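You operate a simulated robot arm through the tools that you are given. There is no shell and no other tool.

Carry out the task below with a simulated two-armed robot. There is one attempt and no reset: what you move stays moved.

Task
Brake the drawer cart and fetch the socket that the card names.
Fine: from the blue drawer into the blue tray; brake first, shut the drawer after. Set down upright: what you pick out. Where these are worked on the way, their far stop is far enough and under half their travel is too little: blue drawer.

The check looks at the end state, three seconds after you hand in, the way a careful person would. Anything else that was tipped, shoved, dropped, spilled or broken makes it a failure.

Robot
Two 7-joint arms with fingered hands on one trunk that stands fixed in place. Base frame: the origin is at the foot of the trunk, x ahead of it, y to its left, z up; the work surface is at about z = 88. Units: cm, rad, N and s.
The left shoulder is at [5, 21.4, 86.9], the right one opposite. With the tool pointing down near the work surface each hand reaches from about 34 to 88 cm from the base axis, measured 20 degrees to its own side. Payload 3 kg a hand.
The tool frame of a hand sits at the grasp point between the pads (the TCP): z along the fingers, y along the line on which they close. The tips reach 2.6 cm beyond it. The gripper opens to 13.2 cm. The gripper's body begins 7.3 cm behind the TCP. The gripper is a hand of 3 fingers: y runs from the thumb to the fingers, the wrist lies at [0, 0, -22.9] in the tool frame.
Orientation is that of the tool frame in the base frame, as [roll, pitch, yaw] about the fixed x, y, z axes, in that order (R = Rz(yaw) Ry(pitch) Rx(roll)). With the fingers straight down and closing along the base's y, the tool's x points along the base's -x, its y along +y and its z along -z.

Tools
- The arms move only by the tool arm_command. It takes "left_steps", "right_steps" or both (then of equal length, played together; a hand with none holds still); each is a list that holds one entry, the list of rows, each a list of 6 numbers: the shift along the base's x, y, z in units of 150 mm (1.0 is 150 mm), then the turn, a rotation vector about the base's x, y, z in units of 90 degrees (1.0 is 90 degrees). In form: [[[dx, dy, dz, rx, ry, rz], ...]]. A call has 1 to 20 rows; each row is the pose to reach, as a shift and turn from the pose commanded when the call began. A call with a number of a shift or a turn outside -1 to 1 is refused whole. A row lasts 0.2 s, in which the tool goes at most 5 cm and 0.15 rad; a call with a longer step from one row to the next is refused whole. Where a pose cannot be reached the arm comes as near as it can. A force on the tool above 50 N (or 10 N above the force at the start of the call, whichever is more), or a blocked arm, ends the call early, and 0.2 s more pass. In this call time passes only in rows, and 0.2 s behind the last. The reply holds the time, the measured pose of the TCP, the force on the tool along the base axes, the opening and the grip force, in the units named above and with some noise, with the torque about the TCP (base axes, N m) and any sound that the robot's microphone picked up.
- Cameras (640 x 400 px; columns grow to the right, rows downward): "scene" is now at [2.81, -3.51, 150.05]; the picture's right is [-0.30, -0.95, 0.00], its down [-0.71, 0.22, -0.67] and it looks along [0.64, -0.20, -0.74] (base axes); focal length 259 px, centre (320, 200). "left" rides on the left gripper at [-6.2, 0.3, -9.2] in its tool frame; the picture's right is [-0.05, -1.00, 0.00], its down [0.83, -0.04, -0.56] and it looks along [0.55, -0.03, 0.83] (tool axes); focal length 230 px, centre (320, 200). "right" rides on the right gripper at [6.2, 0.3, -9.2] in its tool frame; the picture's right is [-0.05, 1.00, 0.00], its down [-0.83, -0.04, -0.56] and it looks along [-0.55, -0.03, 0.83] (tool axes); focal length 230 px, centre (320, 200). There is no depth. A picture from a camera that has moved, and an enlarged one, comes with that camera's place and axes in the base frame and with its lens. The place of the scene camera against the robot may be out by one fixed shift of up to 1.8 cm in any direction.
- capture(camera): a new picture of that camera. The clock stands still meanwhile.
- set_fingers(finger1, finger2, thumb_bend, hand): sets how far each is bent, from 0 (flat) to 1 (curled in); at 0.3 the hand is open as for a grip, at 0.7 the pads meet at the TCP. One left out holds its place. A second passes; each finger stops where it meets its share of the squeeze, and holds until it gets a number again. It is the only way to open and close the hand. It gives what a move gives, with no picture; readings hold the bend of each and the force on the fingers (four entries, about 0 where the hand has none), thumb and palm.
- head_to(pan, tilt): turns the head with the scene camera to pan (to the left, within 1.501 rad either way) and tilt (down, from -0.506 to 1.204), counted from straight ahead of the robot. It gives what a move gives.
- zoom(camera, box): a new picture of the part [left, top, right, bottom] of that camera's present view, enlarged. The clock stands still meanwhile.
- finish_job(): hands the job in; it is judged then, once.

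Nothing tells you positions but the pictures and the camera data. Unless the task says otherwise, let go and move clear before handing in.

The tools are called after "Emit:" as a command line: name --argument value ..., lists and objects as JSON in quotes. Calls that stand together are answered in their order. arm_command: Moves the arms, as the interface text tells. Its arguments: {"type":"object","properties":{"left_steps":{"type":"array"},"right_steps":{"type":"array"}},"required":[]} The other tools are called the same way: set_fingers (finger1, finger2, thumb_bend, hand) moves the fingers one by one; head_to (pan, tilt) turns the head that bears the scene camera; capture (camera) takes a picture; zoom (camera, box) takes an enlarged picture of a part of a camera's view; finish_job () hands the job in.

At the start:

```text
time_s: 0.0
left_tcp_pos: [43.28, -5.16, 124.55]
left_ee_rot: [-3.141, 0.001, 2.716]
left_ft_force: [-0.2, 0.6, 0.2]
left_ft_torque: [0.0, -0.01, -0.02]
left_grip_width: 13.22
left_grip_force: 0.1
left_shape: jaw
left_bend: [0.3, 0.3, 0.3]
left_finger forces: [0.0, 0.0, 0.1, 0.0, 0.0, 0.1]
right_tcp_pos: [35.18, -40.06, 124.07]
right_ee_rot: [-3.141, -0.001, 2.717]
right_ft_force: [-0.4, 0.0, 0.3]
right_ft_torque: [-0.02, 0.01, -0.01]
right_grip_width: 13.17
right_grip_force: 0.0
right_shape: jaw
right_bend: [0.3, 0.3, 0.3]
right_finger forces: [0.1, 0.1, 0.1, 0.0, 0.1, 0.1]
head pan, tilt: [-0.307, 0.838]
```

scene: 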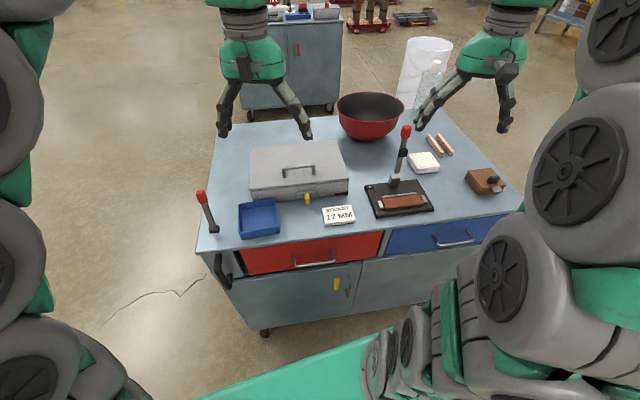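
right: 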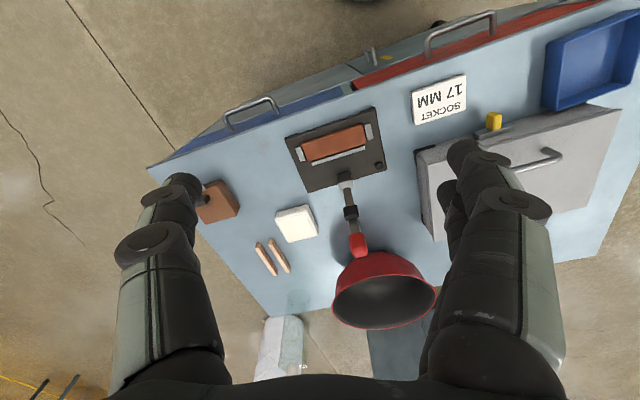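
left: 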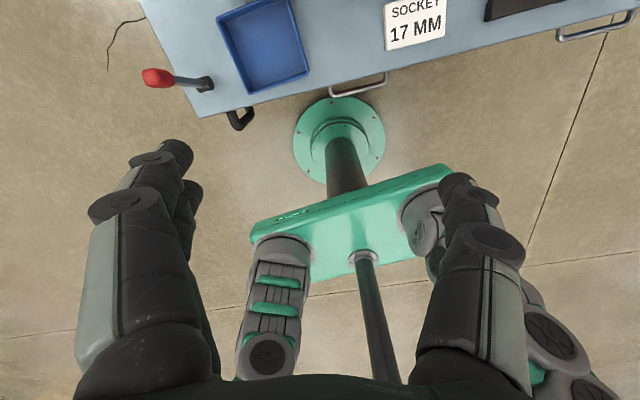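

I see a blue-topped cart with a red drawer on the left and a blue drawer on the right, a blue tray at the left, a card reading "SOCKET 17 MM", and two red-knobbed levers: one at the left edge of the cart and one on a black plate. I will look closer before moving anything.

Emit:
zoom --camera "scene" --box '[180, 160, 340, 260]'

Emit:
zoom --camera "scene" --box '[340, 120, 540, 260]'

Emit:
zoom --camera "scene" --box '[200, 220, 520, 350]'

Emit:
zoom --camera "left" --box '[120, 0, 440, 150]'

Emit:
zoom --camera "right" --box '[140, 0, 460, 200]'

```text
4.00 times, centred on (260, 210) of scene
camera zoom: at [2.81, -3.51, 150.05], right [-0.3, -0.95, 0.0], down [-0.71, 0.22, -0.67], along [0.64, -0.2, -0.74], focal length 1036 px, centre (560, 160)
```

zoom: 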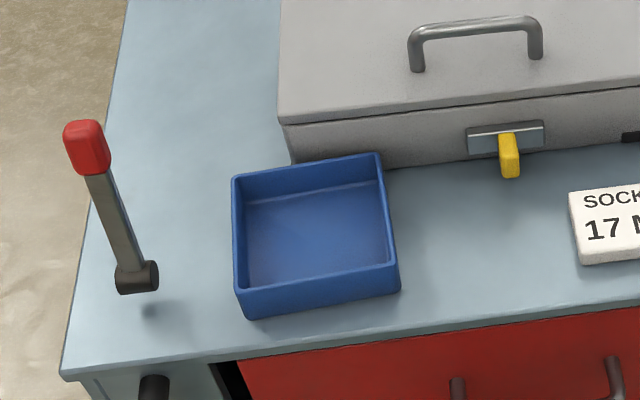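

```text
2.86 times, centred on (440, 190) of scene
camera zoom: at [2.81, -3.51, 150.05], right [-0.3, -0.95, 0.0], down [-0.71, 0.22, -0.67], along [0.64, -0.2, -0.74], focal length 740 px, centre (-23, 229)
```

zoom: 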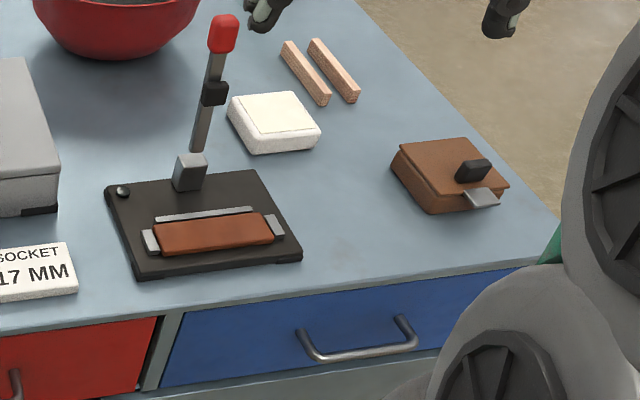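

```text
2.00 times, centred on (360, 285) of scene
camera zoom: at [2.81, -3.51, 150.05], right [-0.3, -0.95, 0.0], down [-0.71, 0.22, -0.67], along [0.64, -0.2, -0.74], focal length 518 px, centre (240, 30)
```

zoom: 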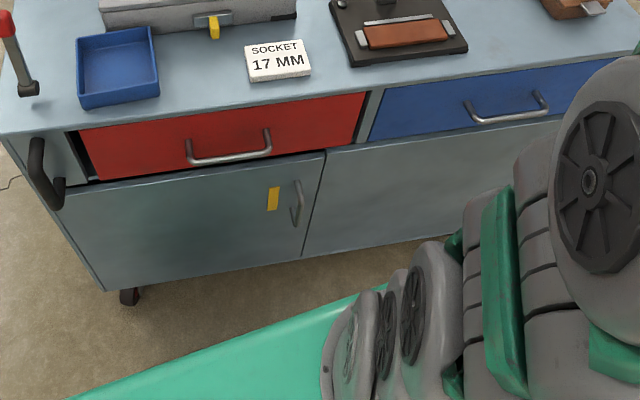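

```text
2.00 times, centred on (280, 75) of left
camera zoom: at [49.0, -7.5, 133.57], right [-0.37, -0.93, 0.0], down [-0.77, 0.3, 0.56], along [-0.52, 0.2, -0.83], focal length 460 px, centre (400, 450)
```

zoom: 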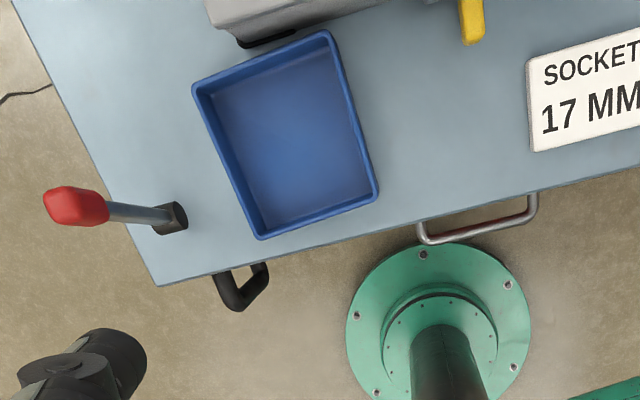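

```text
2.00 times, centred on (300, 100) of right
camera zoom: at [29.55, -37.25, 133.16], right [0.46, 0.89, 0.0], down [0.74, -0.38, 0.56], along [0.49, -0.25, -0.83], focal length 460 px, centre (360, 400)
```

zoom: 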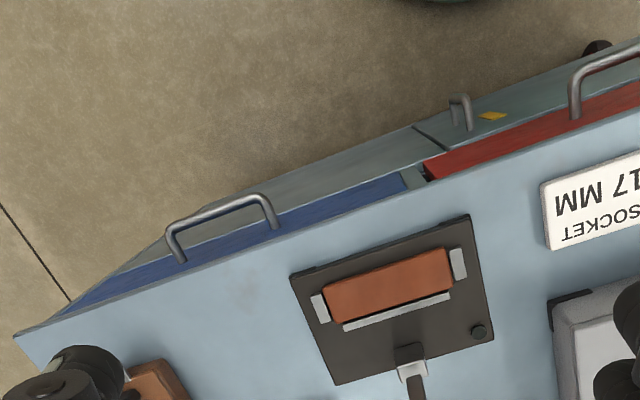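

The brake lever looks to be the red-knobbed one at the cart's left edge: pivot near (52, 12, 90), knob near (53, 11, 103). I'll zoom in on both levers and the drawer handle to learn how they turn.

Emit:
zoom --camera "scene" --box '[185, 180, 249, 260]'

Emit:
zoom --camera "left" --box '[130, 50, 258, 150]'

Emit:
zoom --camera "scene" --box '[360, 120, 440, 220]'

Emit:
zoom --camera "scene" --box '[380, 200, 500, 275]'

```text
5.00 times, centred on (217, 220) of scene
camera zoom: at [2.81, -3.51, 150.05], right [-0.3, -0.95, 0.0], down [-0.71, 0.22, -0.67], along [0.64, -0.2, -0.74], focal length 1296 px, centre (835, 100)
```

zoom: 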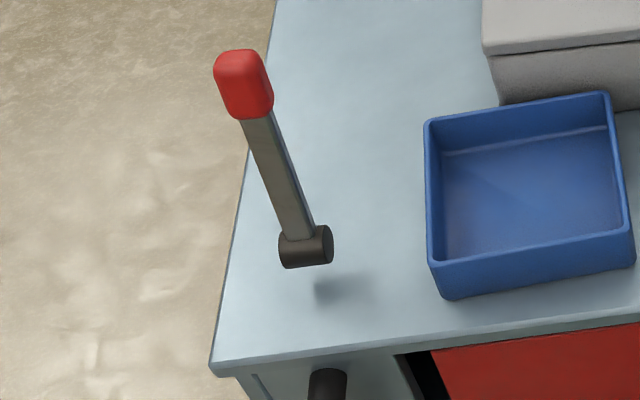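

```text
4.00 times, centred on (194, 100) of left
camera zoom: at [49.0, -7.5, 133.57], right [-0.37, -0.93, 0.0], down [-0.77, 0.3, 0.56], along [-0.52, 0.2, -0.83], focal length 920 px, centre (824, 600)
```

zoom: 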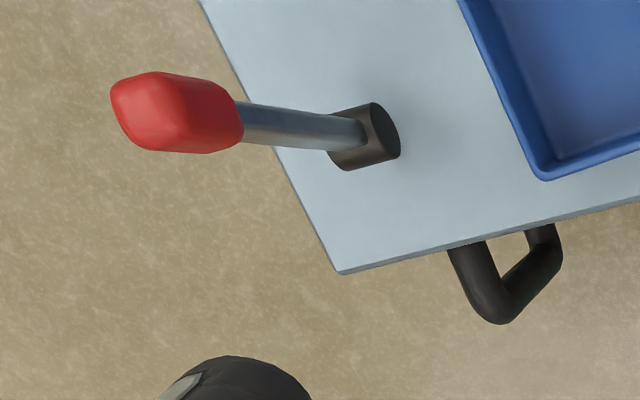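

```text
4.00 times, centred on (400, 170) of scene
camera zoom: at [2.81, -3.51, 150.05], right [-0.3, -0.95, 0.0], down [-0.71, 0.22, -0.67], along [0.64, -0.2, -0.74], focal length 1036 px, centre (0, 320)
```

zoom: 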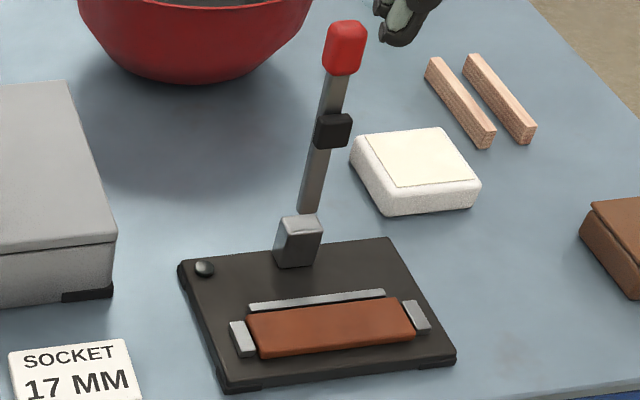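

```text
5.33 times, centred on (440, 238) of scene
camera zoom: at [2.81, -3.51, 150.05], right [-0.3, -0.95, 0.0], down [-0.71, 0.22, -0.67], along [0.64, -0.2, -0.74], focal length 1382 px, centre (-320, 0)
```

zoom: 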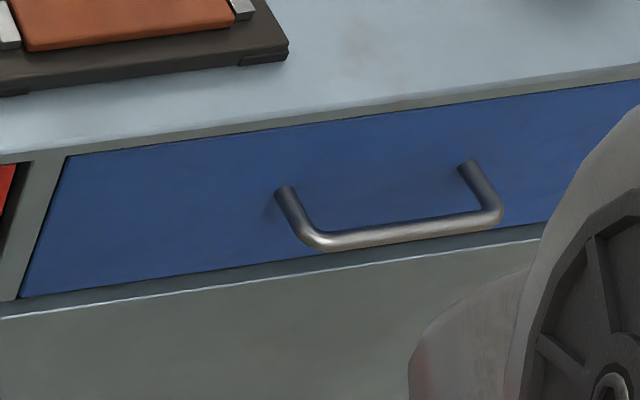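

The brake lever turns fore and aft about a pivot near (50.9, 11.6, 92.2), and its knob near (53, 11.3, 103) leans about 11° away from me. I'll bring the left hand above it, turned so that it closes along the lever's swing.

Emit:
arm_command --left_steps '[[[0.05, 0.075, -0.025, 0, 0, -0.069], [0.1, 0.15, -0.05, 0, 0, -0.138], [0.15, 0.225, -0.075, 0, 0, -0.207], [0.2, 0.3, -0.1, 0, 0, -0.276], [0.25, 0.375, -0.125, 0, 0, -0.345], [0.3, 0.45, -0.15, 0, 0, -0.414], [0.35, 0.525, -0.175, 0, 0, -0.483], [0.4, 0.6, -0.2, 0, 0, -0.552], [0.45, 0.675, -0.225, 0, 0, -0.621], [0.5, 0.75, -0.25, 0, 0, -0.69], [0.55, 0.825, -0.275, 0, 0, -0.759], [0.6, 0.9, -0.3, 0, 0, -0.828]]]'

```text
time_s: 2.6
left_tcp_pos: [52.37, 8.37, 119.83]
left_ee_rot: [-3.141, 0.001, 1.415]
left_ft_force: [-0.4, -0.2, -0.3]
left_ft_torque: [-0.02, 0.0, 0.01]
left_grip_width: 13.17
left_grip_force: 0.1
left_shape: jaw
left_bend: [0.3, 0.3, 0.3]
left_finger forces: [0.0, 0.1, 0.0, 0.0, 0.0, 0.0]
right_tcp_pos: [35.11, -40.15, 123.99]
right_ee_rot: [3.141, 0.0, 2.717]
right_ft_force: [0.6, 0.0, -0.2]
right_ft_torque: [-0.01, 0.04, 0.01]
right_grip_width: 13.19
right_grip_force: 0.1
right_shape: jaw
right_bend: [0.3, 0.3, 0.3]
right_finger forces: [0.0, 0.0, 0.1, 0.0, 0.0, 0.0]
head pan, tilt: [-0.307, 0.838]
```

The left hand is now above and just right of the lever. I'll check it with both cameras.

Emit:
capture --camera "left"

Emit:
capture --camera "scene"

```text
taken
camera left: at [51.63, 2.23, 128.97], right [-0.99, 0.1, 0.0], down [0.09, 0.83, 0.56], along [0.06, 0.55, -0.83], focal length 230 px, centre (320, 200)
```

left: 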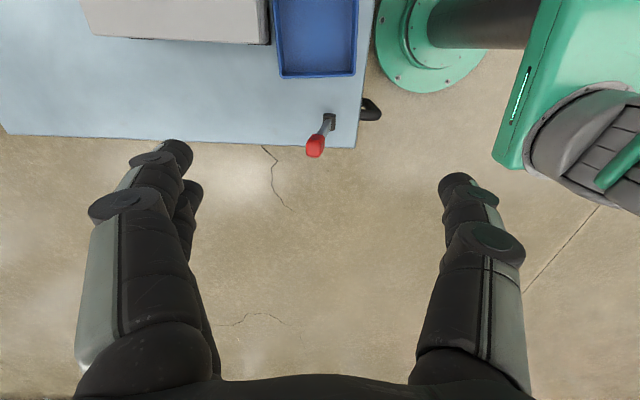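

```text
taken
```

scene: 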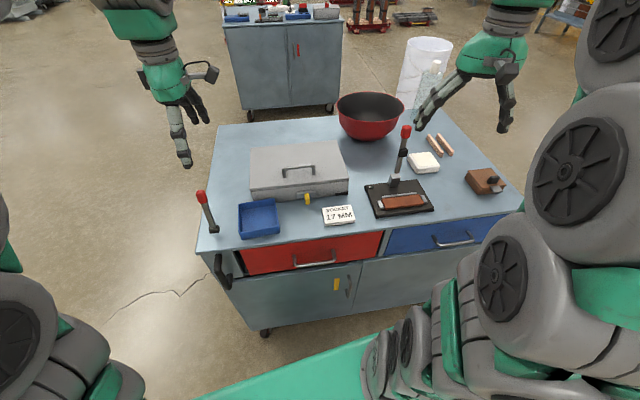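

The left camera confirms the knob near (53.1, 11.4, 103) and the pivot near (51, 11.6, 92). I'll zoom once for detail, then lower the open hand around the knob.

Emit:
zoom --camera "left" --box '[270, 80, 398, 160]'

Emit:
arm_command --left_steps '[[[0.01, 0.05, -0.05, 0, 0, 0], [0.02, 0.1, -0.1, 0, 0, 0], [0.03, 0.15, -0.2, 0, 0, 0], [0.04, 0.2, -0.3, 0, 0, 0], [0.05, 0.2, -0.45, 0, 0, 0], [0.05, 0.2, -0.6, 0, 0, 0], [0.05, 0.2, -0.75, 0, 0, 0]]]'

Emit:
capture --camera "left"

Emit:
capture --camera "scene"

```text
5.00 times, centred on (334, 120) of left
camera zoom: at [51.63, 2.23, 128.97], right [-0.99, 0.1, 0.0], down [0.09, 0.83, 0.56], along [0.06, 0.55, -0.83], focal length 1150 px, centre (250, 600)
```

zoom: 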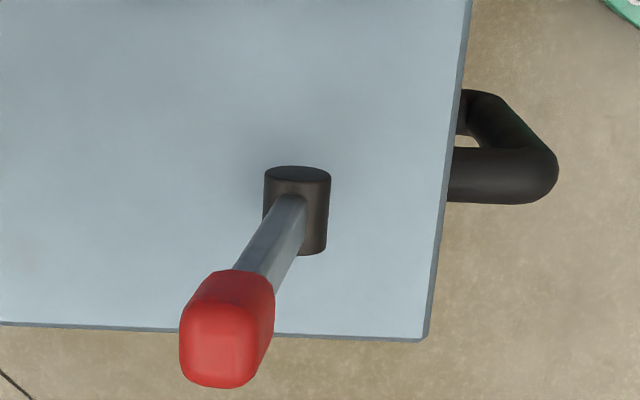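

```text
time_s: 4.2
left_tcp_pos: [52.99, 11.32, 108.43]
left_ee_rot: [3.141, 0.0, 1.415]
left_ft_force: [0.2, 0.4, 0.5]
left_ft_torque: [0.02, 0.03, -0.02]
left_grip_width: 13.19
left_grip_force: 0.0
left_shape: jaw
left_bend: [0.3, 0.3, 0.3]
left_finger forces: [0.0, 0.0, 0.0, 0.0, 0.0, 0.0]
right_tcp_pos: [35.18, -40.08, 123.99]
right_ee_rot: [3.141, 0.0, 2.719]
right_ft_force: [-0.4, -0.1, 0.2]
right_ft_torque: [0.0, 0.04, 0.0]
right_grip_width: 13.2
right_grip_force: 0.1
right_shape: jaw
right_bend: [0.3, 0.3, 0.3]
right_finger forces: [0.0, 0.1, 0.0, 0.1, 0.0, 0.1]
head pan, tilt: [-0.307, 0.838]
```

```text
taken
camera left: at [52.28, 5.11, 117.62], right [-0.99, 0.1, 0.0], down [0.09, 0.83, 0.56], along [0.06, 0.55, -0.83], focal length 230 px, centre (320, 200)
```

left: 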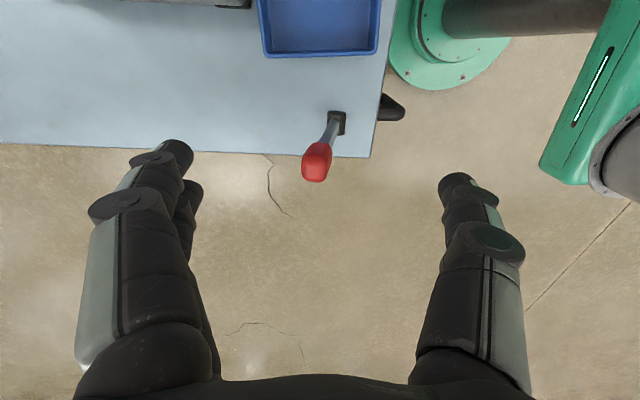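

```text
taken
```

scene: 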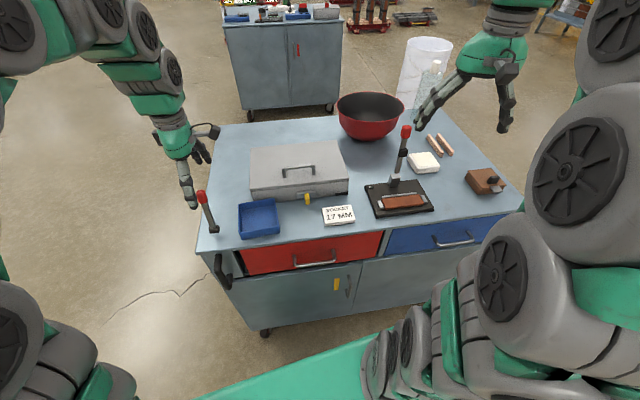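

The hand straddles the lever, with the thumb on the near side and the fingers on the far side. I'll lower it to knob height and close it into a loose cage.

Emit:
arm_command --left_steps '[[[0, 0, -0.12, 0, 0, 0], [0, 0, -0.24, 0, 0, 0], [0, 0, -0.36, 0, 0, 0]]]'

Emit:
set_fingers --hand "left" --finger1 0.52 --finger2 0.52 --thumb_bend 0.52

Emit:
capture --camera "left"

Emit:
zoom --camera "scene" --box '[140, 140, 268, 240]'

```text
time_s: 5.0
left_tcp_pos: [53.06, 11.46, 103.28]
left_ee_rot: [-3.141, 0.0, 1.416]
left_ft_force: [-0.2, -0.4, -0.4]
left_ft_torque: [0.0, 0.02, -0.02]
left_grip_width: 13.17
left_grip_force: 0.1
left_shape: jaw
left_bend: [0.3, 0.3, 0.3]
left_finger forces: [0.1, 0.0, 0.0, 0.0, 0.1, 0.1]
right_tcp_pos: [35.16, -40.06, 124.01]
right_ee_rot: [-3.142, -0.001, 2.719]
right_ft_force: [1.0, 0.2, -0.6]
right_ft_torque: [0.01, -0.05, -0.01]
right_grip_width: 13.15
right_grip_force: 0.1
right_shape: jaw
right_bend: [0.3, 0.3, 0.3]
right_finger forces: [0.1, 0.0, 0.0, 0.0, 0.1, 0.0]
head pan, tilt: [-0.307, 0.838]
```

```text
time_s: 6.0
left_tcp_pos: [52.88, 11.38, 103.14]
left_ee_rot: [3.141, 0.0, 1.416]
left_ft_force: [0.5, -1.2, 0.4]
left_ft_torque: [-0.02, 0.0, 0.02]
left_grip_width: 6.15
left_grip_force: 0.1
left_shape: fingers
left_bend: [0.52, 0.52, 0.52]
left_finger forces: [0.0, 0.1, 0.1, 0.1, 0.0, 0.0]
right_tcp_pos: [35.14, -40.07, 123.97]
right_ee_rot: [-3.139, 0.001, 2.717]
right_ft_force: [-1.1, -0.3, -0.3]
right_ft_torque: [-0.01, -0.02, -0.01]
right_grip_width: 13.21
right_grip_force: 0.0
right_shape: jaw
right_bend: [0.3, 0.3, 0.3]
right_finger forces: [0.1, 0.1, 0.1, 0.0, 0.0, 0.0]
head pan, tilt: [-0.307, 0.838]
```

```text
taken
camera left: at [52.3, 5.21, 112.28], right [-0.99, 0.1, 0.0], down [0.09, 0.83, 0.56], along [0.06, 0.55, -0.83], focal length 230 px, centre (320, 200)
```

left: 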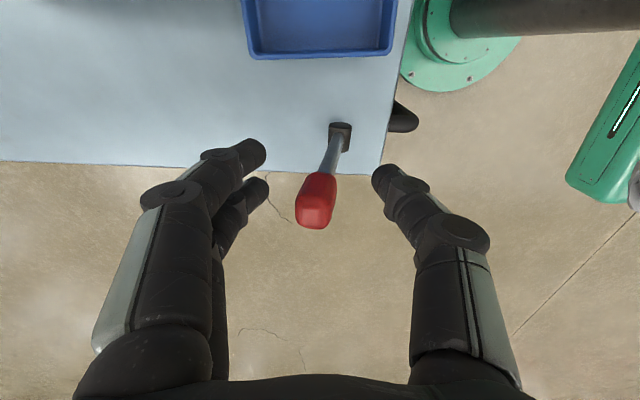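

```text
4.00 times, centred on (204, 190) of scene
camera zoom: at [2.81, -3.51, 150.05], right [-0.3, -0.95, 0.0], down [-0.71, 0.22, -0.67], along [0.64, -0.2, -0.74], focal length 1036 px, centre (784, 240)
```

zoom: 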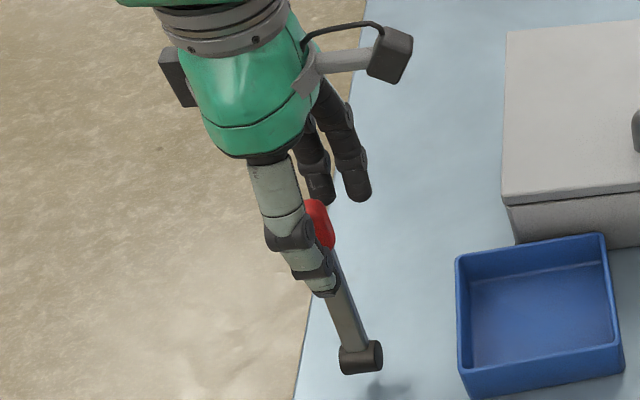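

The knob sits inside the cage with nothing touching. I don't know which way the brake throws, so I'll try a gentle 3 cm pull toward the robot and watch the force and the lever.

Emit:
arm_command --left_steps '[[[-0.033, 0.005, 0, 0, 0, 0], [-0.066, 0.01, 0, 0, 0, 0], [-0.099, 0.0155, 0, 0, 0, 0], [-0.132, 0.021, 0, 0, 0, 0], [-0.165, 0.026, 0, 0, 0, 0], [-0.198, 0.031, 0, 0, 0, 0]]]'

Emit:
capture --camera "left"

Emit:
zoom --camera "scene" --box '[140, 140, 268, 240]'

```text
time_s: 7.4
left_tcp_pos: [50.14, 11.78, 103.37]
left_ee_rot: [3.141, 0.001, 1.416]
left_ft_force: [3.2, 0.3, -0.4]
left_ft_torque: [0.03, -0.06, 0.01]
left_grip_width: 6.16
left_grip_force: 2.1
left_shape: fingers
left_bend: [0.52, 0.48, 0.52]
left_finger forces: [0.0, 4.0, 0.0, 0.1, 0.0, 0.1]
right_tcp_pos: [35.22, -40.13, 124.07]
right_ee_rot: [3.142, 0.001, 2.717]
right_ft_force: [-0.1, -0.3, -0.3]
right_ft_torque: [0.0, -0.01, 0.01]
right_grip_width: 13.18
right_grip_force: 0.0
right_shape: jaw
right_bend: [0.3, 0.3, 0.3]
right_finger forces: [0.0, 0.1, 0.0, 0.0, 0.0, 0.0]
head pan, tilt: [-0.307, 0.838]
```

```text
taken
camera left: at [49.44, 5.64, 112.45], right [-0.99, 0.1, 0.0], down [0.09, 0.83, 0.56], along [0.06, 0.55, -0.83], focal length 230 px, centre (320, 200)
```

left: 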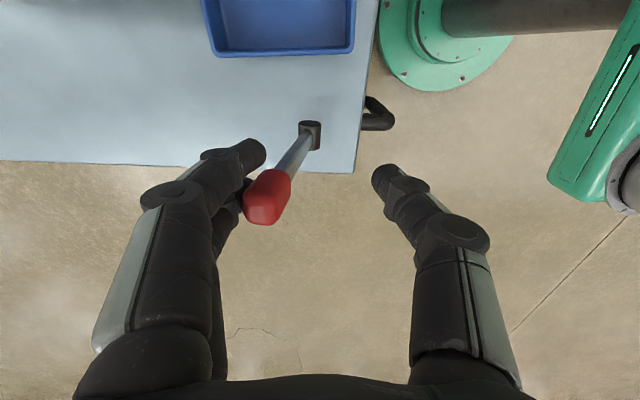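

```text
4.00 times, centred on (204, 190) of scene
camera zoom: at [2.82, -3.51, 150.05], right [-0.3, -0.95, 0.0], down [-0.71, 0.22, -0.67], along [0.64, -0.2, -0.74], focal length 1036 px, centre (784, 240)
```

zoom: 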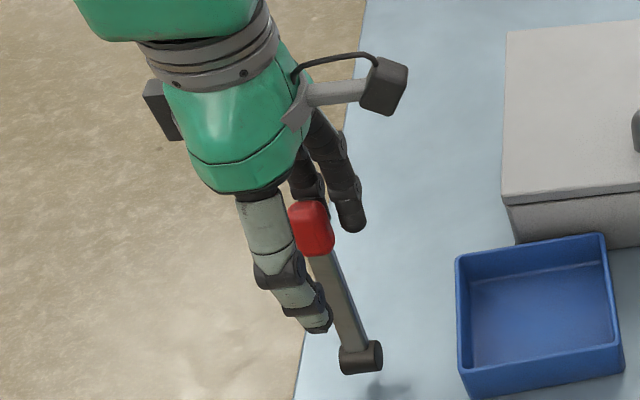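

Only one finger touched, at about 4 N, and the lever did not move toward me. I'll push it the other way with the thumb.

Emit:
arm_command --left_steps '[[[0.06, -0.0094, 0, 0, 0, 0], [0.12, -0.0188, 0, 0, 0, 0], [0.18, -0.0282, 0, 0, 0, 0], [0.24, -0.0376, 0, 0, 0, 0], [0.28, -0.0439, 0, 0, 0, 0], [0.31, -0.0486, 0, 0, 0, 0], [0.34, -0.0533, 0, 0, 0, 0], [0.37, -0.058, 0, 0, 0, 0], [0.4, -0.0627, 0, 0, 0, 0], [0.43, -0.0674, 0, 0, 0, 0]]]'

Emit:
capture --camera "left"

Emit:
zoom --camera "scene" --box '[140, 140, 268, 240]'

```text
time_s: 9.6
left_tcp_pos: [56.57, 10.77, 103.34]
left_ee_rot: [-3.14, 0.001, 1.415]
left_ft_force: [-2.3, -0.8, -0.3]
left_ft_torque: [-0.01, 0.04, 0.03]
left_grip_width: 6.41
left_grip_force: 0.4
left_shape: fingers
left_bend: [0.52, 0.52, 0.51]
left_finger forces: [0.1, 0.1, 0.0, 0.0, 1.4, 0.1]
right_tcp_pos: [35.17, -40.01, 124.0]
right_ee_rot: [3.141, 0.001, 2.718]
right_ft_force: [0.1, 0.1, 0.8]
right_ft_torque: [-0.03, -0.03, -0.02]
right_grip_width: 13.22
right_grip_force: 0.0
right_shape: jaw
right_bend: [0.3, 0.3, 0.3]
right_finger forces: [0.1, 0.0, 0.1, 0.1, 0.0, 0.0]
head pan, tilt: [-0.307, 0.838]
```

```text
taken
camera left: at [55.88, 4.54, 112.42], right [-0.99, 0.1, 0.0], down [0.09, 0.83, 0.56], along [0.06, 0.55, -0.83], focal length 230 px, centre (320, 200)
```

left: 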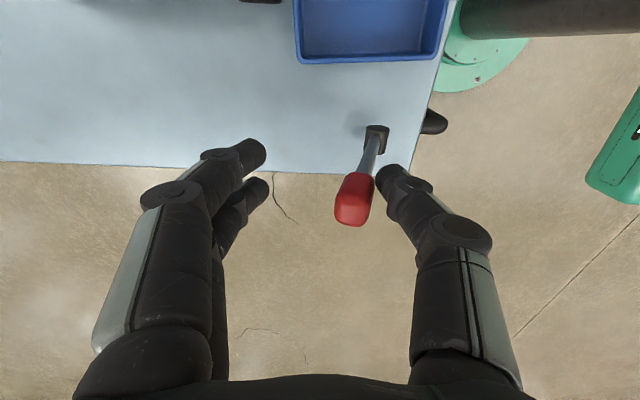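

```text
4.00 times, centred on (204, 190) of scene
camera zoom: at [2.81, -3.51, 150.05], right [-0.3, -0.95, 0.0], down [-0.71, 0.22, -0.67], along [0.64, -0.2, -0.74], focal length 1036 px, centre (784, 240)
```

zoom: 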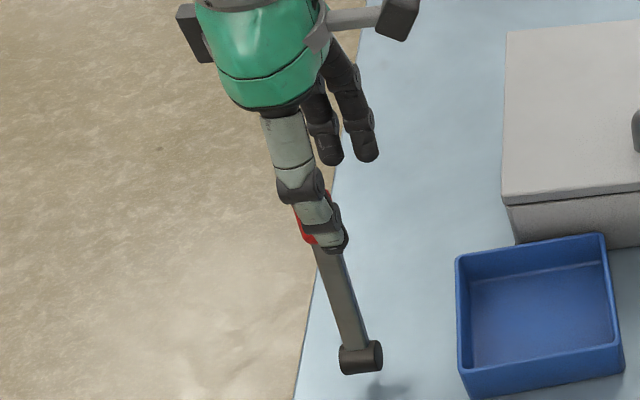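

The lever gives way from me with only about 2 N; the knob has already gone about 1.8 cm. I'll keep pushing that way along the arc in small steps.

Emit:
arm_command --left_steps '[[[0.033, -0.0052, -0.005, 0, 0, 0], [0.066, -0.0103, -0.012, 0, 0, 0], [0.099, -0.0155, -0.02, 0, 0, 0], [0.132, -0.0207, -0.028, 0, 0, 0], [0.165, -0.0259, -0.04, 0, 0, 0]]]'

Emit:
capture --camera "left"

Emit:
zoom --camera "scene" --box '[140, 140, 268, 240]'

```text
time_s: 10.8
left_tcp_pos: [59.07, 10.36, 102.73]
left_ee_rot: [3.141, -0.001, 1.415]
left_ft_force: [-0.7, -0.7, 0.1]
left_ft_torque: [0.0, 0.01, -0.03]
left_grip_width: 6.15
left_grip_force: 0.0
left_shape: fingers
left_bend: [0.52, 0.52, 0.52]
left_finger forces: [0.0, 0.0, 0.1, 0.0, 0.1, 0.0]
right_tcp_pos: [35.31, -40.13, 123.88]
right_ee_rot: [-3.142, 0.0, 2.717]
right_ft_force: [-0.3, -0.7, -0.9]
right_ft_torque: [0.01, 0.0, 0.03]
right_grip_width: 13.19
right_grip_force: 0.1
right_shape: jaw
right_bend: [0.3, 0.3, 0.3]
right_finger forces: [0.1, 0.0, 0.0, 0.0, 0.0, 0.0]
head pan, tilt: [-0.307, 0.838]
```

```text
taken
camera left: at [58.41, 4.22, 111.88], right [-0.99, 0.1, 0.0], down [0.09, 0.83, 0.56], along [0.06, 0.55, -0.83], focal length 230 px, centre (320, 200)
```

left: 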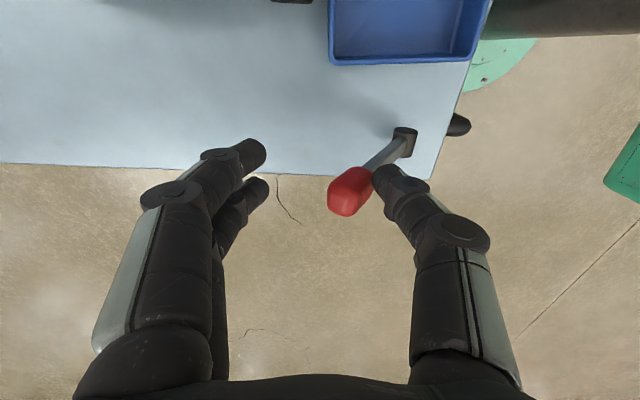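

```text
4.00 times, centred on (204, 190) of scene
camera zoom: at [2.81, -3.51, 150.05], right [-0.3, -0.95, 0.0], down [-0.71, 0.22, -0.67], along [0.64, -0.2, -0.74], focal length 1036 px, centre (784, 240)
```

zoom: 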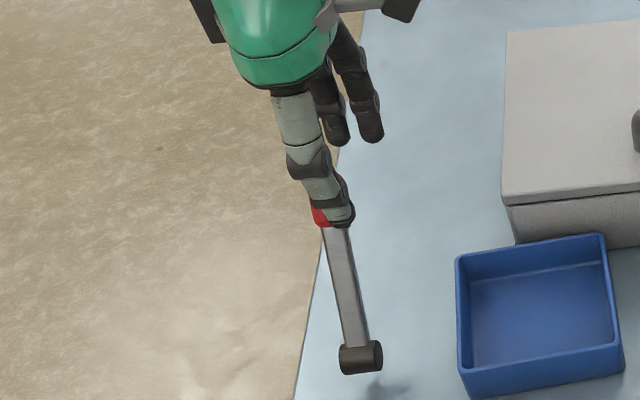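

It follows easily and is now tilted about 36° away from me. I'll keep going along the arc, lowering as it drops.

Emit:
arm_command --left_steps '[[[0.033, -0.0052, -0.025, 0, 0, 0], [0.066, -0.0103, -0.052, 0, 0, 0], [0.099, -0.0155, -0.085, 0, 0, 0], [0.132, -0.0207, -0.12, 0, 0, 0], [0.165, -0.0259, -0.16, 0, 0, 0]]]'

Emit:
capture --camera "left"

Emit:
zoom --camera "scene" --box '[140, 140, 268, 240]'

```text
time_s: 12.0
left_tcp_pos: [61.56, 9.97, 100.29]
left_ee_rot: [3.139, -0.001, 1.416]
left_ft_force: [0.4, 0.0, -0.1]
left_ft_torque: [-0.01, 0.01, -0.03]
left_grip_width: 6.16
left_grip_force: 0.0
left_shape: fingers
left_bend: [0.52, 0.52, 0.52]
left_finger forces: [0.1, 0.0, 0.1, 0.0, 0.0, 0.0]
right_tcp_pos: [35.2, -40.14, 124.02]
right_ee_rot: [-3.141, -0.001, 2.716]
right_ft_force: [-0.5, 1.0, 1.0]
right_ft_torque: [0.02, -0.03, -0.03]
right_grip_width: 13.19
right_grip_force: 0.0
right_shape: jaw
right_bend: [0.3, 0.3, 0.3]
right_finger forces: [0.1, 0.0, 0.0, 0.0, 0.0, 0.0]
head pan, tilt: [-0.307, 0.838]
```

```text
taken
camera left: at [60.82, 3.8, 109.5], right [-0.99, 0.1, 0.0], down [0.09, 0.83, 0.55], along [0.06, 0.55, -0.83], focal length 230 px, centre (320, 200)
```

left: 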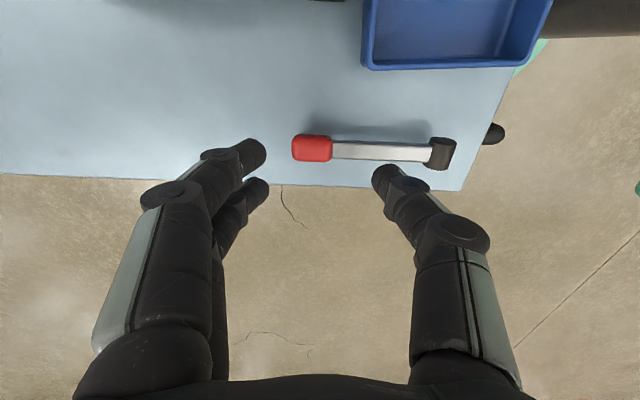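

```text
4.00 times, centred on (204, 190) of scene
camera zoom: at [2.82, -3.51, 150.05], right [-0.3, -0.95, 0.0], down [-0.71, 0.22, -0.67], along [0.64, -0.2, -0.74], focal length 1036 px, centre (784, 240)
```

zoom: 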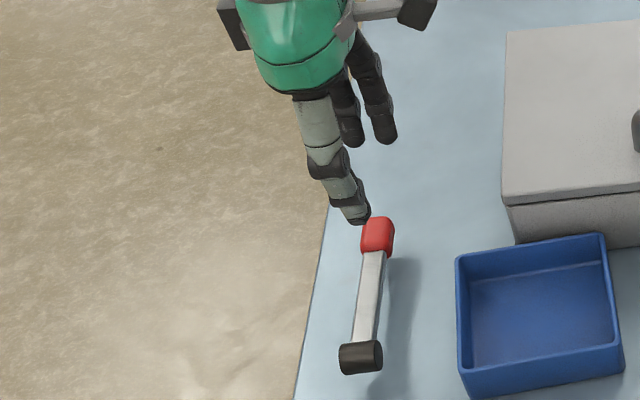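

The lever went over centre and now lies flat pointing away from me. I'll zoom in to see whether it is at its stop.

Emit:
zoom --camera "left" --box '[270, 110, 478, 200]'

Emit:
zoom --camera "scene" --box '[190, 180, 254, 240]'

```text
3.08 times, centred on (374, 155) of left
camera zoom: at [60.82, 3.8, 109.5], right [-0.99, 0.1, 0.0], down [0.09, 0.83, 0.55], along [0.06, 0.55, -0.83], focal length 708 px, centre (154, 338)
```

zoom: 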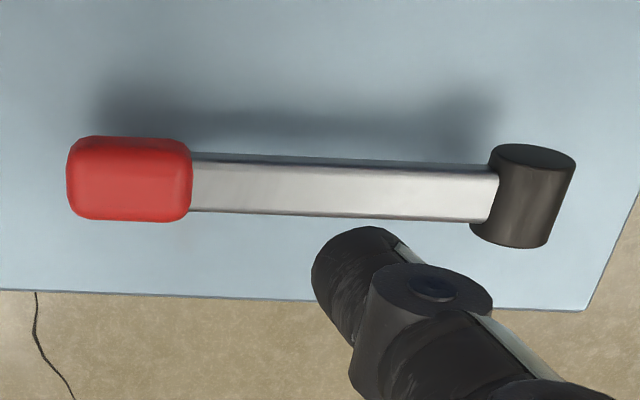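

```text
6.67 times, centred on (222, 210) of scene
camera zoom: at [2.82, -3.51, 150.05], right [-0.3, -0.95, 0.0], down [-0.71, 0.22, -0.67], along [0.64, -0.2, -0.74], focal length 1727 px, centre (973, 133)
```

zoom: 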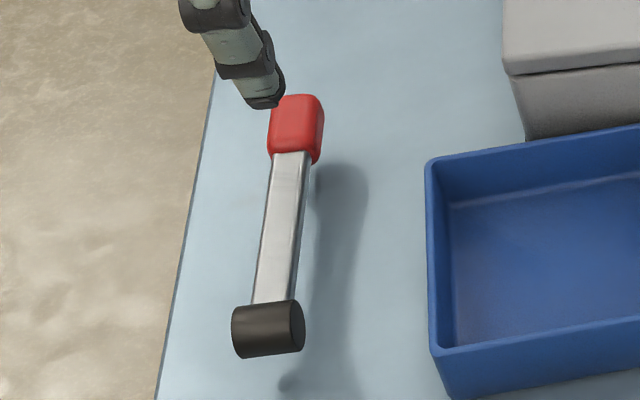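

The lever now reads level, with its knob near (62, 10, 92.5). To make sure it is at its stop I'll put the thumb tip over the knob and press down lightly.

Emit:
arm_command --left_steps '[[[0.07, -0.005, 0, 0, 0, 0], [0.14, -0.01, 0, 0, 0, 0], [0.215, -0.02, 0, 0, 0, 0], [0.215, -0.02, -0.08, 0, 0, 0], [0.215, -0.02, -0.16, 0, 0, 0], [0.215, -0.02, -0.22, 0, 0, 0]]]'

Emit:
zoom --camera "scene" --box '[170, 160, 268, 240]'

Emit:
capture --camera "left"

```text
time_s: 13.4
left_tcp_pos: [64.79, 9.7, 97.05]
left_ee_rot: [3.141, -0.001, 1.416]
left_ft_force: [0.0, -0.7, -0.4]
left_ft_torque: [0.0, -0.01, 0.01]
left_grip_width: 6.19
left_grip_force: 0.1
left_shape: fingers
left_bend: [0.52, 0.52, 0.52]
left_finger forces: [0.0, 0.0, 0.1, 0.1, 0.1, 0.0]
right_tcp_pos: [35.21, -40.06, 123.99]
right_ee_rot: [-3.141, -0.001, 2.718]
right_ft_force: [-0.3, 0.8, 0.1]
right_ft_torque: [-0.03, 0.01, 0.0]
right_grip_width: 13.18
right_grip_force: 0.2
right_shape: jaw
right_bend: [0.3, 0.3, 0.3]
right_finger forces: [0.0, 0.1, 0.1, 0.0, 0.1, 0.0]
head pan, tilt: [-0.307, 0.838]
```

```text
5.00 times, centred on (219, 200) of scene
camera zoom: at [2.81, -3.51, 150.05], right [-0.3, -0.95, 0.0], down [-0.71, 0.22, -0.67], along [0.64, -0.2, -0.74], focal length 1296 px, centre (825, 200)
```

zoom: 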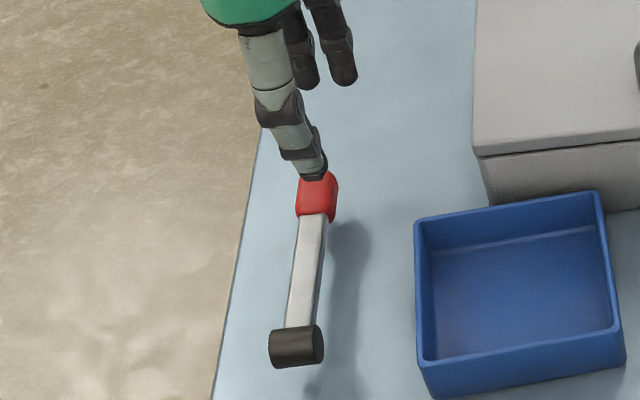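

```text
taken
camera left: at [64.02, 3.54, 106.16], right [-0.99, 0.1, 0.0], down [0.09, 0.83, 0.55], along [0.06, 0.55, -0.83], focal length 230 px, centre (320, 200)
```

left: 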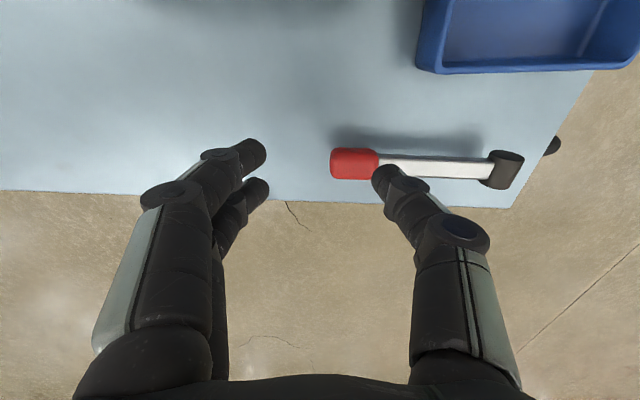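

The thumb tip is over the knob end of the lever. I'll lower it a little at a time and watch the vertical force.

Emit:
arm_command --left_steps '[[[0, 0, -0.02, 0, 0, 0], [0, 0, -0.04, 0, 0, 0], [0, 0, -0.06, 0, 0, 0], [0, 0, -0.08, 0, 0, 0]]]'

Emit:
capture --camera "left"

```text
time_s: 14.4
left_tcp_pos: [64.75, 9.62, 95.73]
left_ee_rot: [-3.141, -0.001, 1.415]
left_ft_force: [0.2, 0.1, 0.8]
left_ft_torque: [-0.04, 0.0, -0.01]
left_grip_width: 6.14
left_grip_force: 0.1
left_shape: fingers
left_bend: [0.52, 0.52, 0.52]
left_finger forces: [0.1, 0.0, 0.0, 0.1, 0.0, 0.0]
right_tcp_pos: [35.23, -40.06, 124.13]
right_ee_rot: [3.141, 0.001, 2.72]
right_ft_force: [0.2, 0.7, -0.4]
right_ft_torque: [0.02, 0.04, -0.01]
right_grip_width: 13.18
right_grip_force: 0.1
right_shape: jaw
right_bend: [0.3, 0.3, 0.3]
right_finger forces: [0.0, 0.0, 0.0, 0.0, 0.0, 0.1]
head pan, tilt: [-0.307, 0.838]
```

```text
taken
camera left: at [64.08, 3.53, 104.87], right [-0.99, 0.1, 0.0], down [0.09, 0.83, 0.55], along [0.06, 0.55, -0.83], focal length 230 px, centre (320, 200)
```

left: 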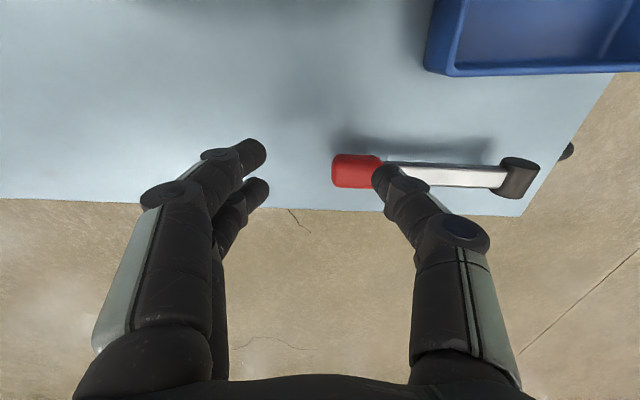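

Emit:
arm_command --left_steps '[[[0, 0, -0.02, 0, 0, 0], [0, 0, -0.04, 0, 0, 0], [0, 0, -0.06, 0, 0, 0]]]'

Emit:
capture --camera "left"

Emit:
zoom --camera "scene" --box '[170, 160, 268, 240]'

```text
time_s: 15.2
left_tcp_pos: [64.8, 9.8, 94.87]
left_ee_rot: [3.14, 0.001, 1.416]
left_ft_force: [0.1, 0.2, -0.6]
left_ft_torque: [0.01, -0.01, -0.04]
left_grip_width: 6.14
left_grip_force: 0.0
left_shape: fingers
left_bend: [0.52, 0.52, 0.52]
left_finger forces: [0.1, 0.1, 0.1, 0.0, 0.0, 0.1]
right_tcp_pos: [35.15, -40.0, 124.07]
right_ee_rot: [-3.141, 0.001, 2.717]
right_ft_force: [0.1, 0.0, -0.7]
right_ft_torque: [-0.01, -0.02, -0.02]
right_grip_width: 13.18
right_grip_force: 0.1
right_shape: jaw
right_bend: [0.3, 0.3, 0.3]
right_finger forces: [0.0, 0.1, 0.0, 0.1, 0.0, 0.1]
head pan, tilt: [-0.307, 0.838]
```

```text
taken
camera left: at [64.09, 3.51, 104.02], right [-0.99, 0.1, 0.0], down [0.09, 0.83, 0.56], along [0.06, 0.55, -0.83], focal length 230 px, centre (320, 200)
```

left: 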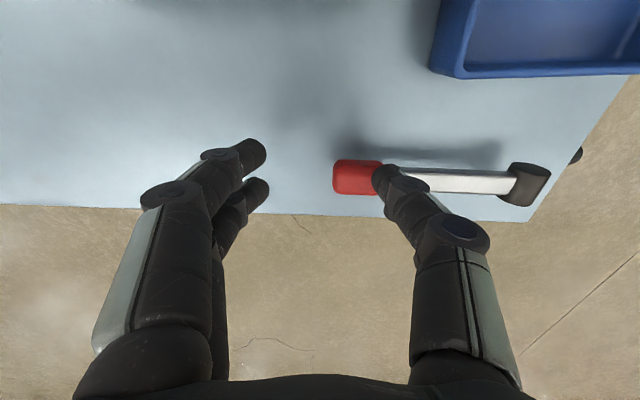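

```text
5.00 times, centred on (219, 200) of scene
camera zoom: at [2.81, -3.51, 150.05], right [-0.3, -0.95, 0.0], down [-0.71, 0.22, -0.67], along [0.64, -0.2, -0.74], focal length 1296 px, centre (825, 200)
```

zoom: 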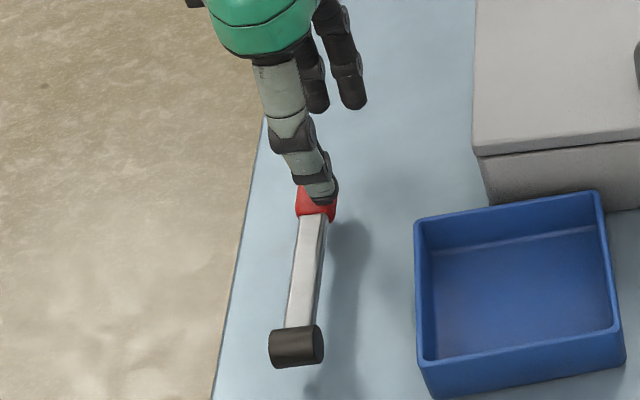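

No contact yet. I'll go down a little further.

Emit:
arm_command --left_steps '[[[0, 0, -0.02, 0, 0, 0], [0, 0, -0.04, 0, 0, 0], [0, 0, -0.06, 0, 0, 0]]]'

Emit:
capture --camera "left"

Emit:
zoom --camera "scene" --box '[170, 160, 268, 240]'

```text
time_s: 15.9
left_tcp_pos: [65.08, 9.78, 94.61]
left_ee_rot: [3.13, 0.0, 1.416]
left_ft_force: [0.4, 0.5, 19.2]
left_ft_torque: [0.16, 0.93, 0.0]
left_grip_width: 6.43
left_grip_force: 9.9
left_shape: fingers
left_bend: [0.52, 0.52, 0.52]
left_finger forces: [0.1, 0.1, 0.0, 0.0, 19.2, 0.0]
right_tcp_pos: [35.13, -40.12, 124.05]
right_ee_rot: [-3.141, 0.002, 2.717]
right_ft_force: [0.3, -0.8, 0.8]
right_ft_torque: [0.0, -0.01, 0.03]
right_grip_width: 13.21
right_grip_force: 0.1
right_shape: jaw
right_bend: [0.3, 0.3, 0.3]
right_finger forces: [0.0, 0.0, 0.1, 0.1, 0.1, 0.1]
head pan, tilt: [-0.307, 0.838]
stopped in row 3 (left hand): the force on the tool passed its limit at 57 N (the readings are from after the stop); the commanded pose is now the measured one
```

```text
taken
camera left: at [64.22, 3.51, 103.79], right [-0.99, 0.1, -0.01], down [0.08, 0.83, 0.55], along [0.07, 0.55, -0.83], focal length 230 px, centre (320, 200)
```

left: 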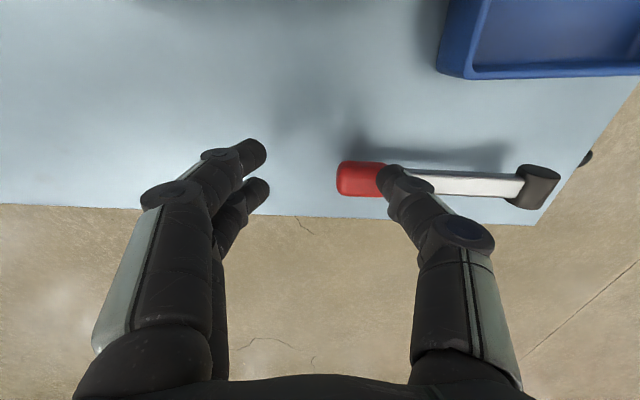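

```text
5.00 times, centred on (219, 200) of scene
camera zoom: at [2.8, -3.51, 150.05], right [-0.3, -0.95, 0.0], down [-0.71, 0.22, -0.67], along [0.64, -0.2, -0.74], focal length 1296 px, centre (825, 200)
```

zoom: 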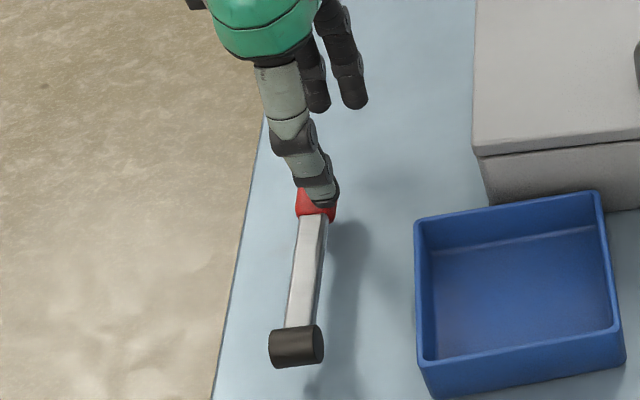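

The lever is solidly on its stop: a 57 N press didn't move it. I'll lift the left hand straight up, then park it off to the left.

Emit:
arm_command --left_steps '[[[0, 0, 0.1, 0, 0, 0], [0, 0, 0.3, 0, 0, 0], [0, 0, 0.55, 0, 0, 0], [0, 0.1, 0.8, 0, 0, 0], [0, 0.3, 0.95, 0, 0, 0], [-0.1, 0.5, 1.0, 0, 0, 0], [-0.25, 0.75, 1.0, 0, 0, 0], [-0.4, 1.0, 1.0, 0, 0, 0]]]'

Emit:
capture --camera "scene"

Emit:
zoom --camera "scene" --box '[190, 180, 254, 240]'

```text
time_s: 17.7
left_tcp_pos: [58.83, 24.66, 109.31]
left_ee_rot: [3.134, 0.0, 1.415]
left_ft_force: [0.3, -0.8, -0.3]
left_ft_torque: [0.01, 0.03, -0.03]
left_grip_width: 6.14
left_grip_force: 0.1
left_shape: fingers
left_bend: [0.52, 0.52, 0.52]
left_finger forces: [0.1, 0.1, 0.0, 0.0, 0.0, 0.0]
right_tcp_pos: [35.28, -40.11, 124.04]
right_ee_rot: [-3.141, 0.001, 2.717]
right_ft_force: [0.2, 0.4, -0.4]
right_ft_torque: [-0.01, -0.01, -0.01]
right_grip_width: 13.2
right_grip_force: 0.1
right_shape: jaw
right_bend: [0.3, 0.3, 0.3]
right_finger forces: [0.1, 0.1, 0.1, 0.0, 0.0, 0.0]
head pan, tilt: [-0.307, 0.838]
```

```text
taken
```

scene: 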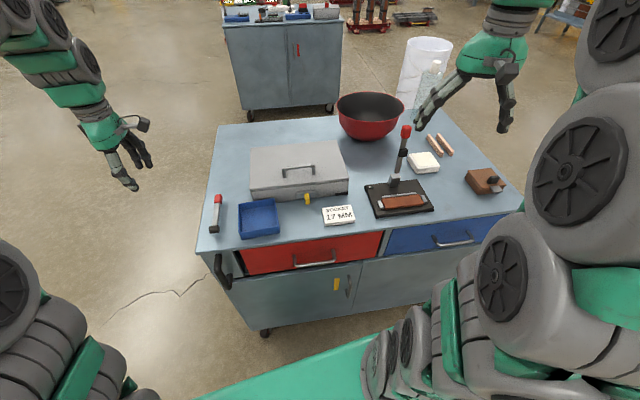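

```text
6.67 times, centred on (222, 210) of scene
camera zoom: at [2.81, -3.51, 150.05], right [-0.3, -0.95, 0.0], down [-0.71, 0.22, -0.67], along [0.64, -0.2, -0.74], focal length 1727 px, centre (973, 133)
```

zoom: 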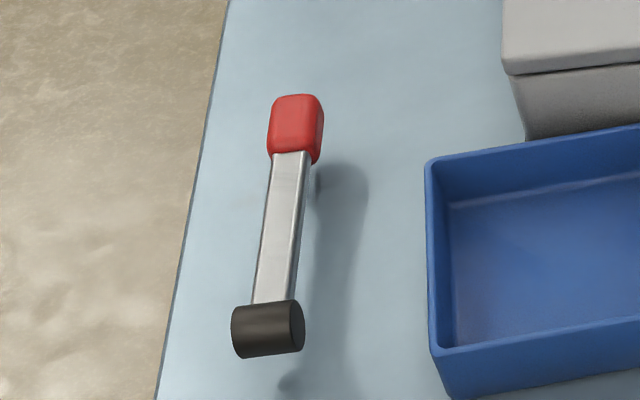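

The brake is set and nothing else on the cart has moved. The blue drawer's handle bar runs from about (33, -51, 81) to (31, -62, 81.5), so I'll bring the right hand above it, turned to close along the drawer's pull direction.

Emit:
arm_command --right_steps '[[[-0.015, -0.077, -0.05, 0, 0, -0.069], [-0.03, -0.154, -0.1, 0, 0, -0.138], [-0.045, -0.231, -0.17, 0, 0, -0.207], [-0.06, -0.308, -0.24, 0, 0, -0.276], [-0.075, -0.385, -0.31, 0, 0, -0.345], [-0.09, -0.462, -0.38, 0, 0, -0.414], [-0.105, -0.539, -0.45, 0, 0, -0.483], [-0.12, -0.616, -0.52, 0, 0, -0.552], [-0.135, -0.693, -0.6, 0, 0, -0.621], [-0.15, -0.77, -0.68, 0, 0, -0.69], [-0.165, -0.847, -0.76, 0, 0, -0.759], [-0.18, -0.93, -0.84, 0, 0, -0.828]]]'

Emit:
capture --camera "right"

Emit:
capture --camera "scene"

```text
time_s: 20.3
left_tcp_pos: [58.9, 24.86, 109.26]
left_ee_rot: [3.135, -0.001, 1.415]
left_ft_force: [-1.6, -0.1, -0.1]
left_ft_torque: [0.0, 0.04, 0.02]
left_grip_width: 6.16
left_grip_force: 0.0
left_shape: fingers
left_bend: [0.52, 0.52, 0.52]
left_finger forces: [0.0, 0.0, 0.0, 0.0, 0.1, 0.0]
right_tcp_pos: [32.49, -53.98, 111.39]
right_ee_rot: [3.141, -0.001, 1.414]
right_ft_force: [0.0, -1.0, 0.1]
right_ft_torque: [0.01, 0.0, -0.04]
right_grip_width: 13.19
right_grip_force: 0.0
right_shape: jaw
right_bend: [0.3, 0.3, 0.3]
right_finger forces: [0.0, 0.0, 0.0, 0.1, 0.0, 0.1]
head pan, tilt: [-0.307, 0.838]
```

```text
taken
camera right: at [33.63, -47.95, 120.56], right [0.98, -0.21, 0.0], down [-0.17, -0.81, 0.56], along [-0.12, -0.54, -0.83], focal length 230 px, centre (320, 200)
```

right: 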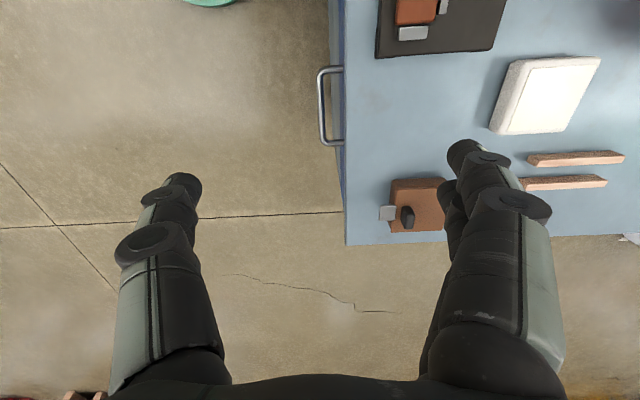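

```text
taken
```

scene: 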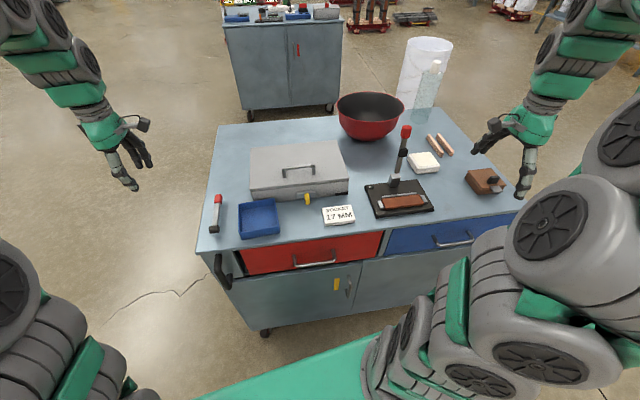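

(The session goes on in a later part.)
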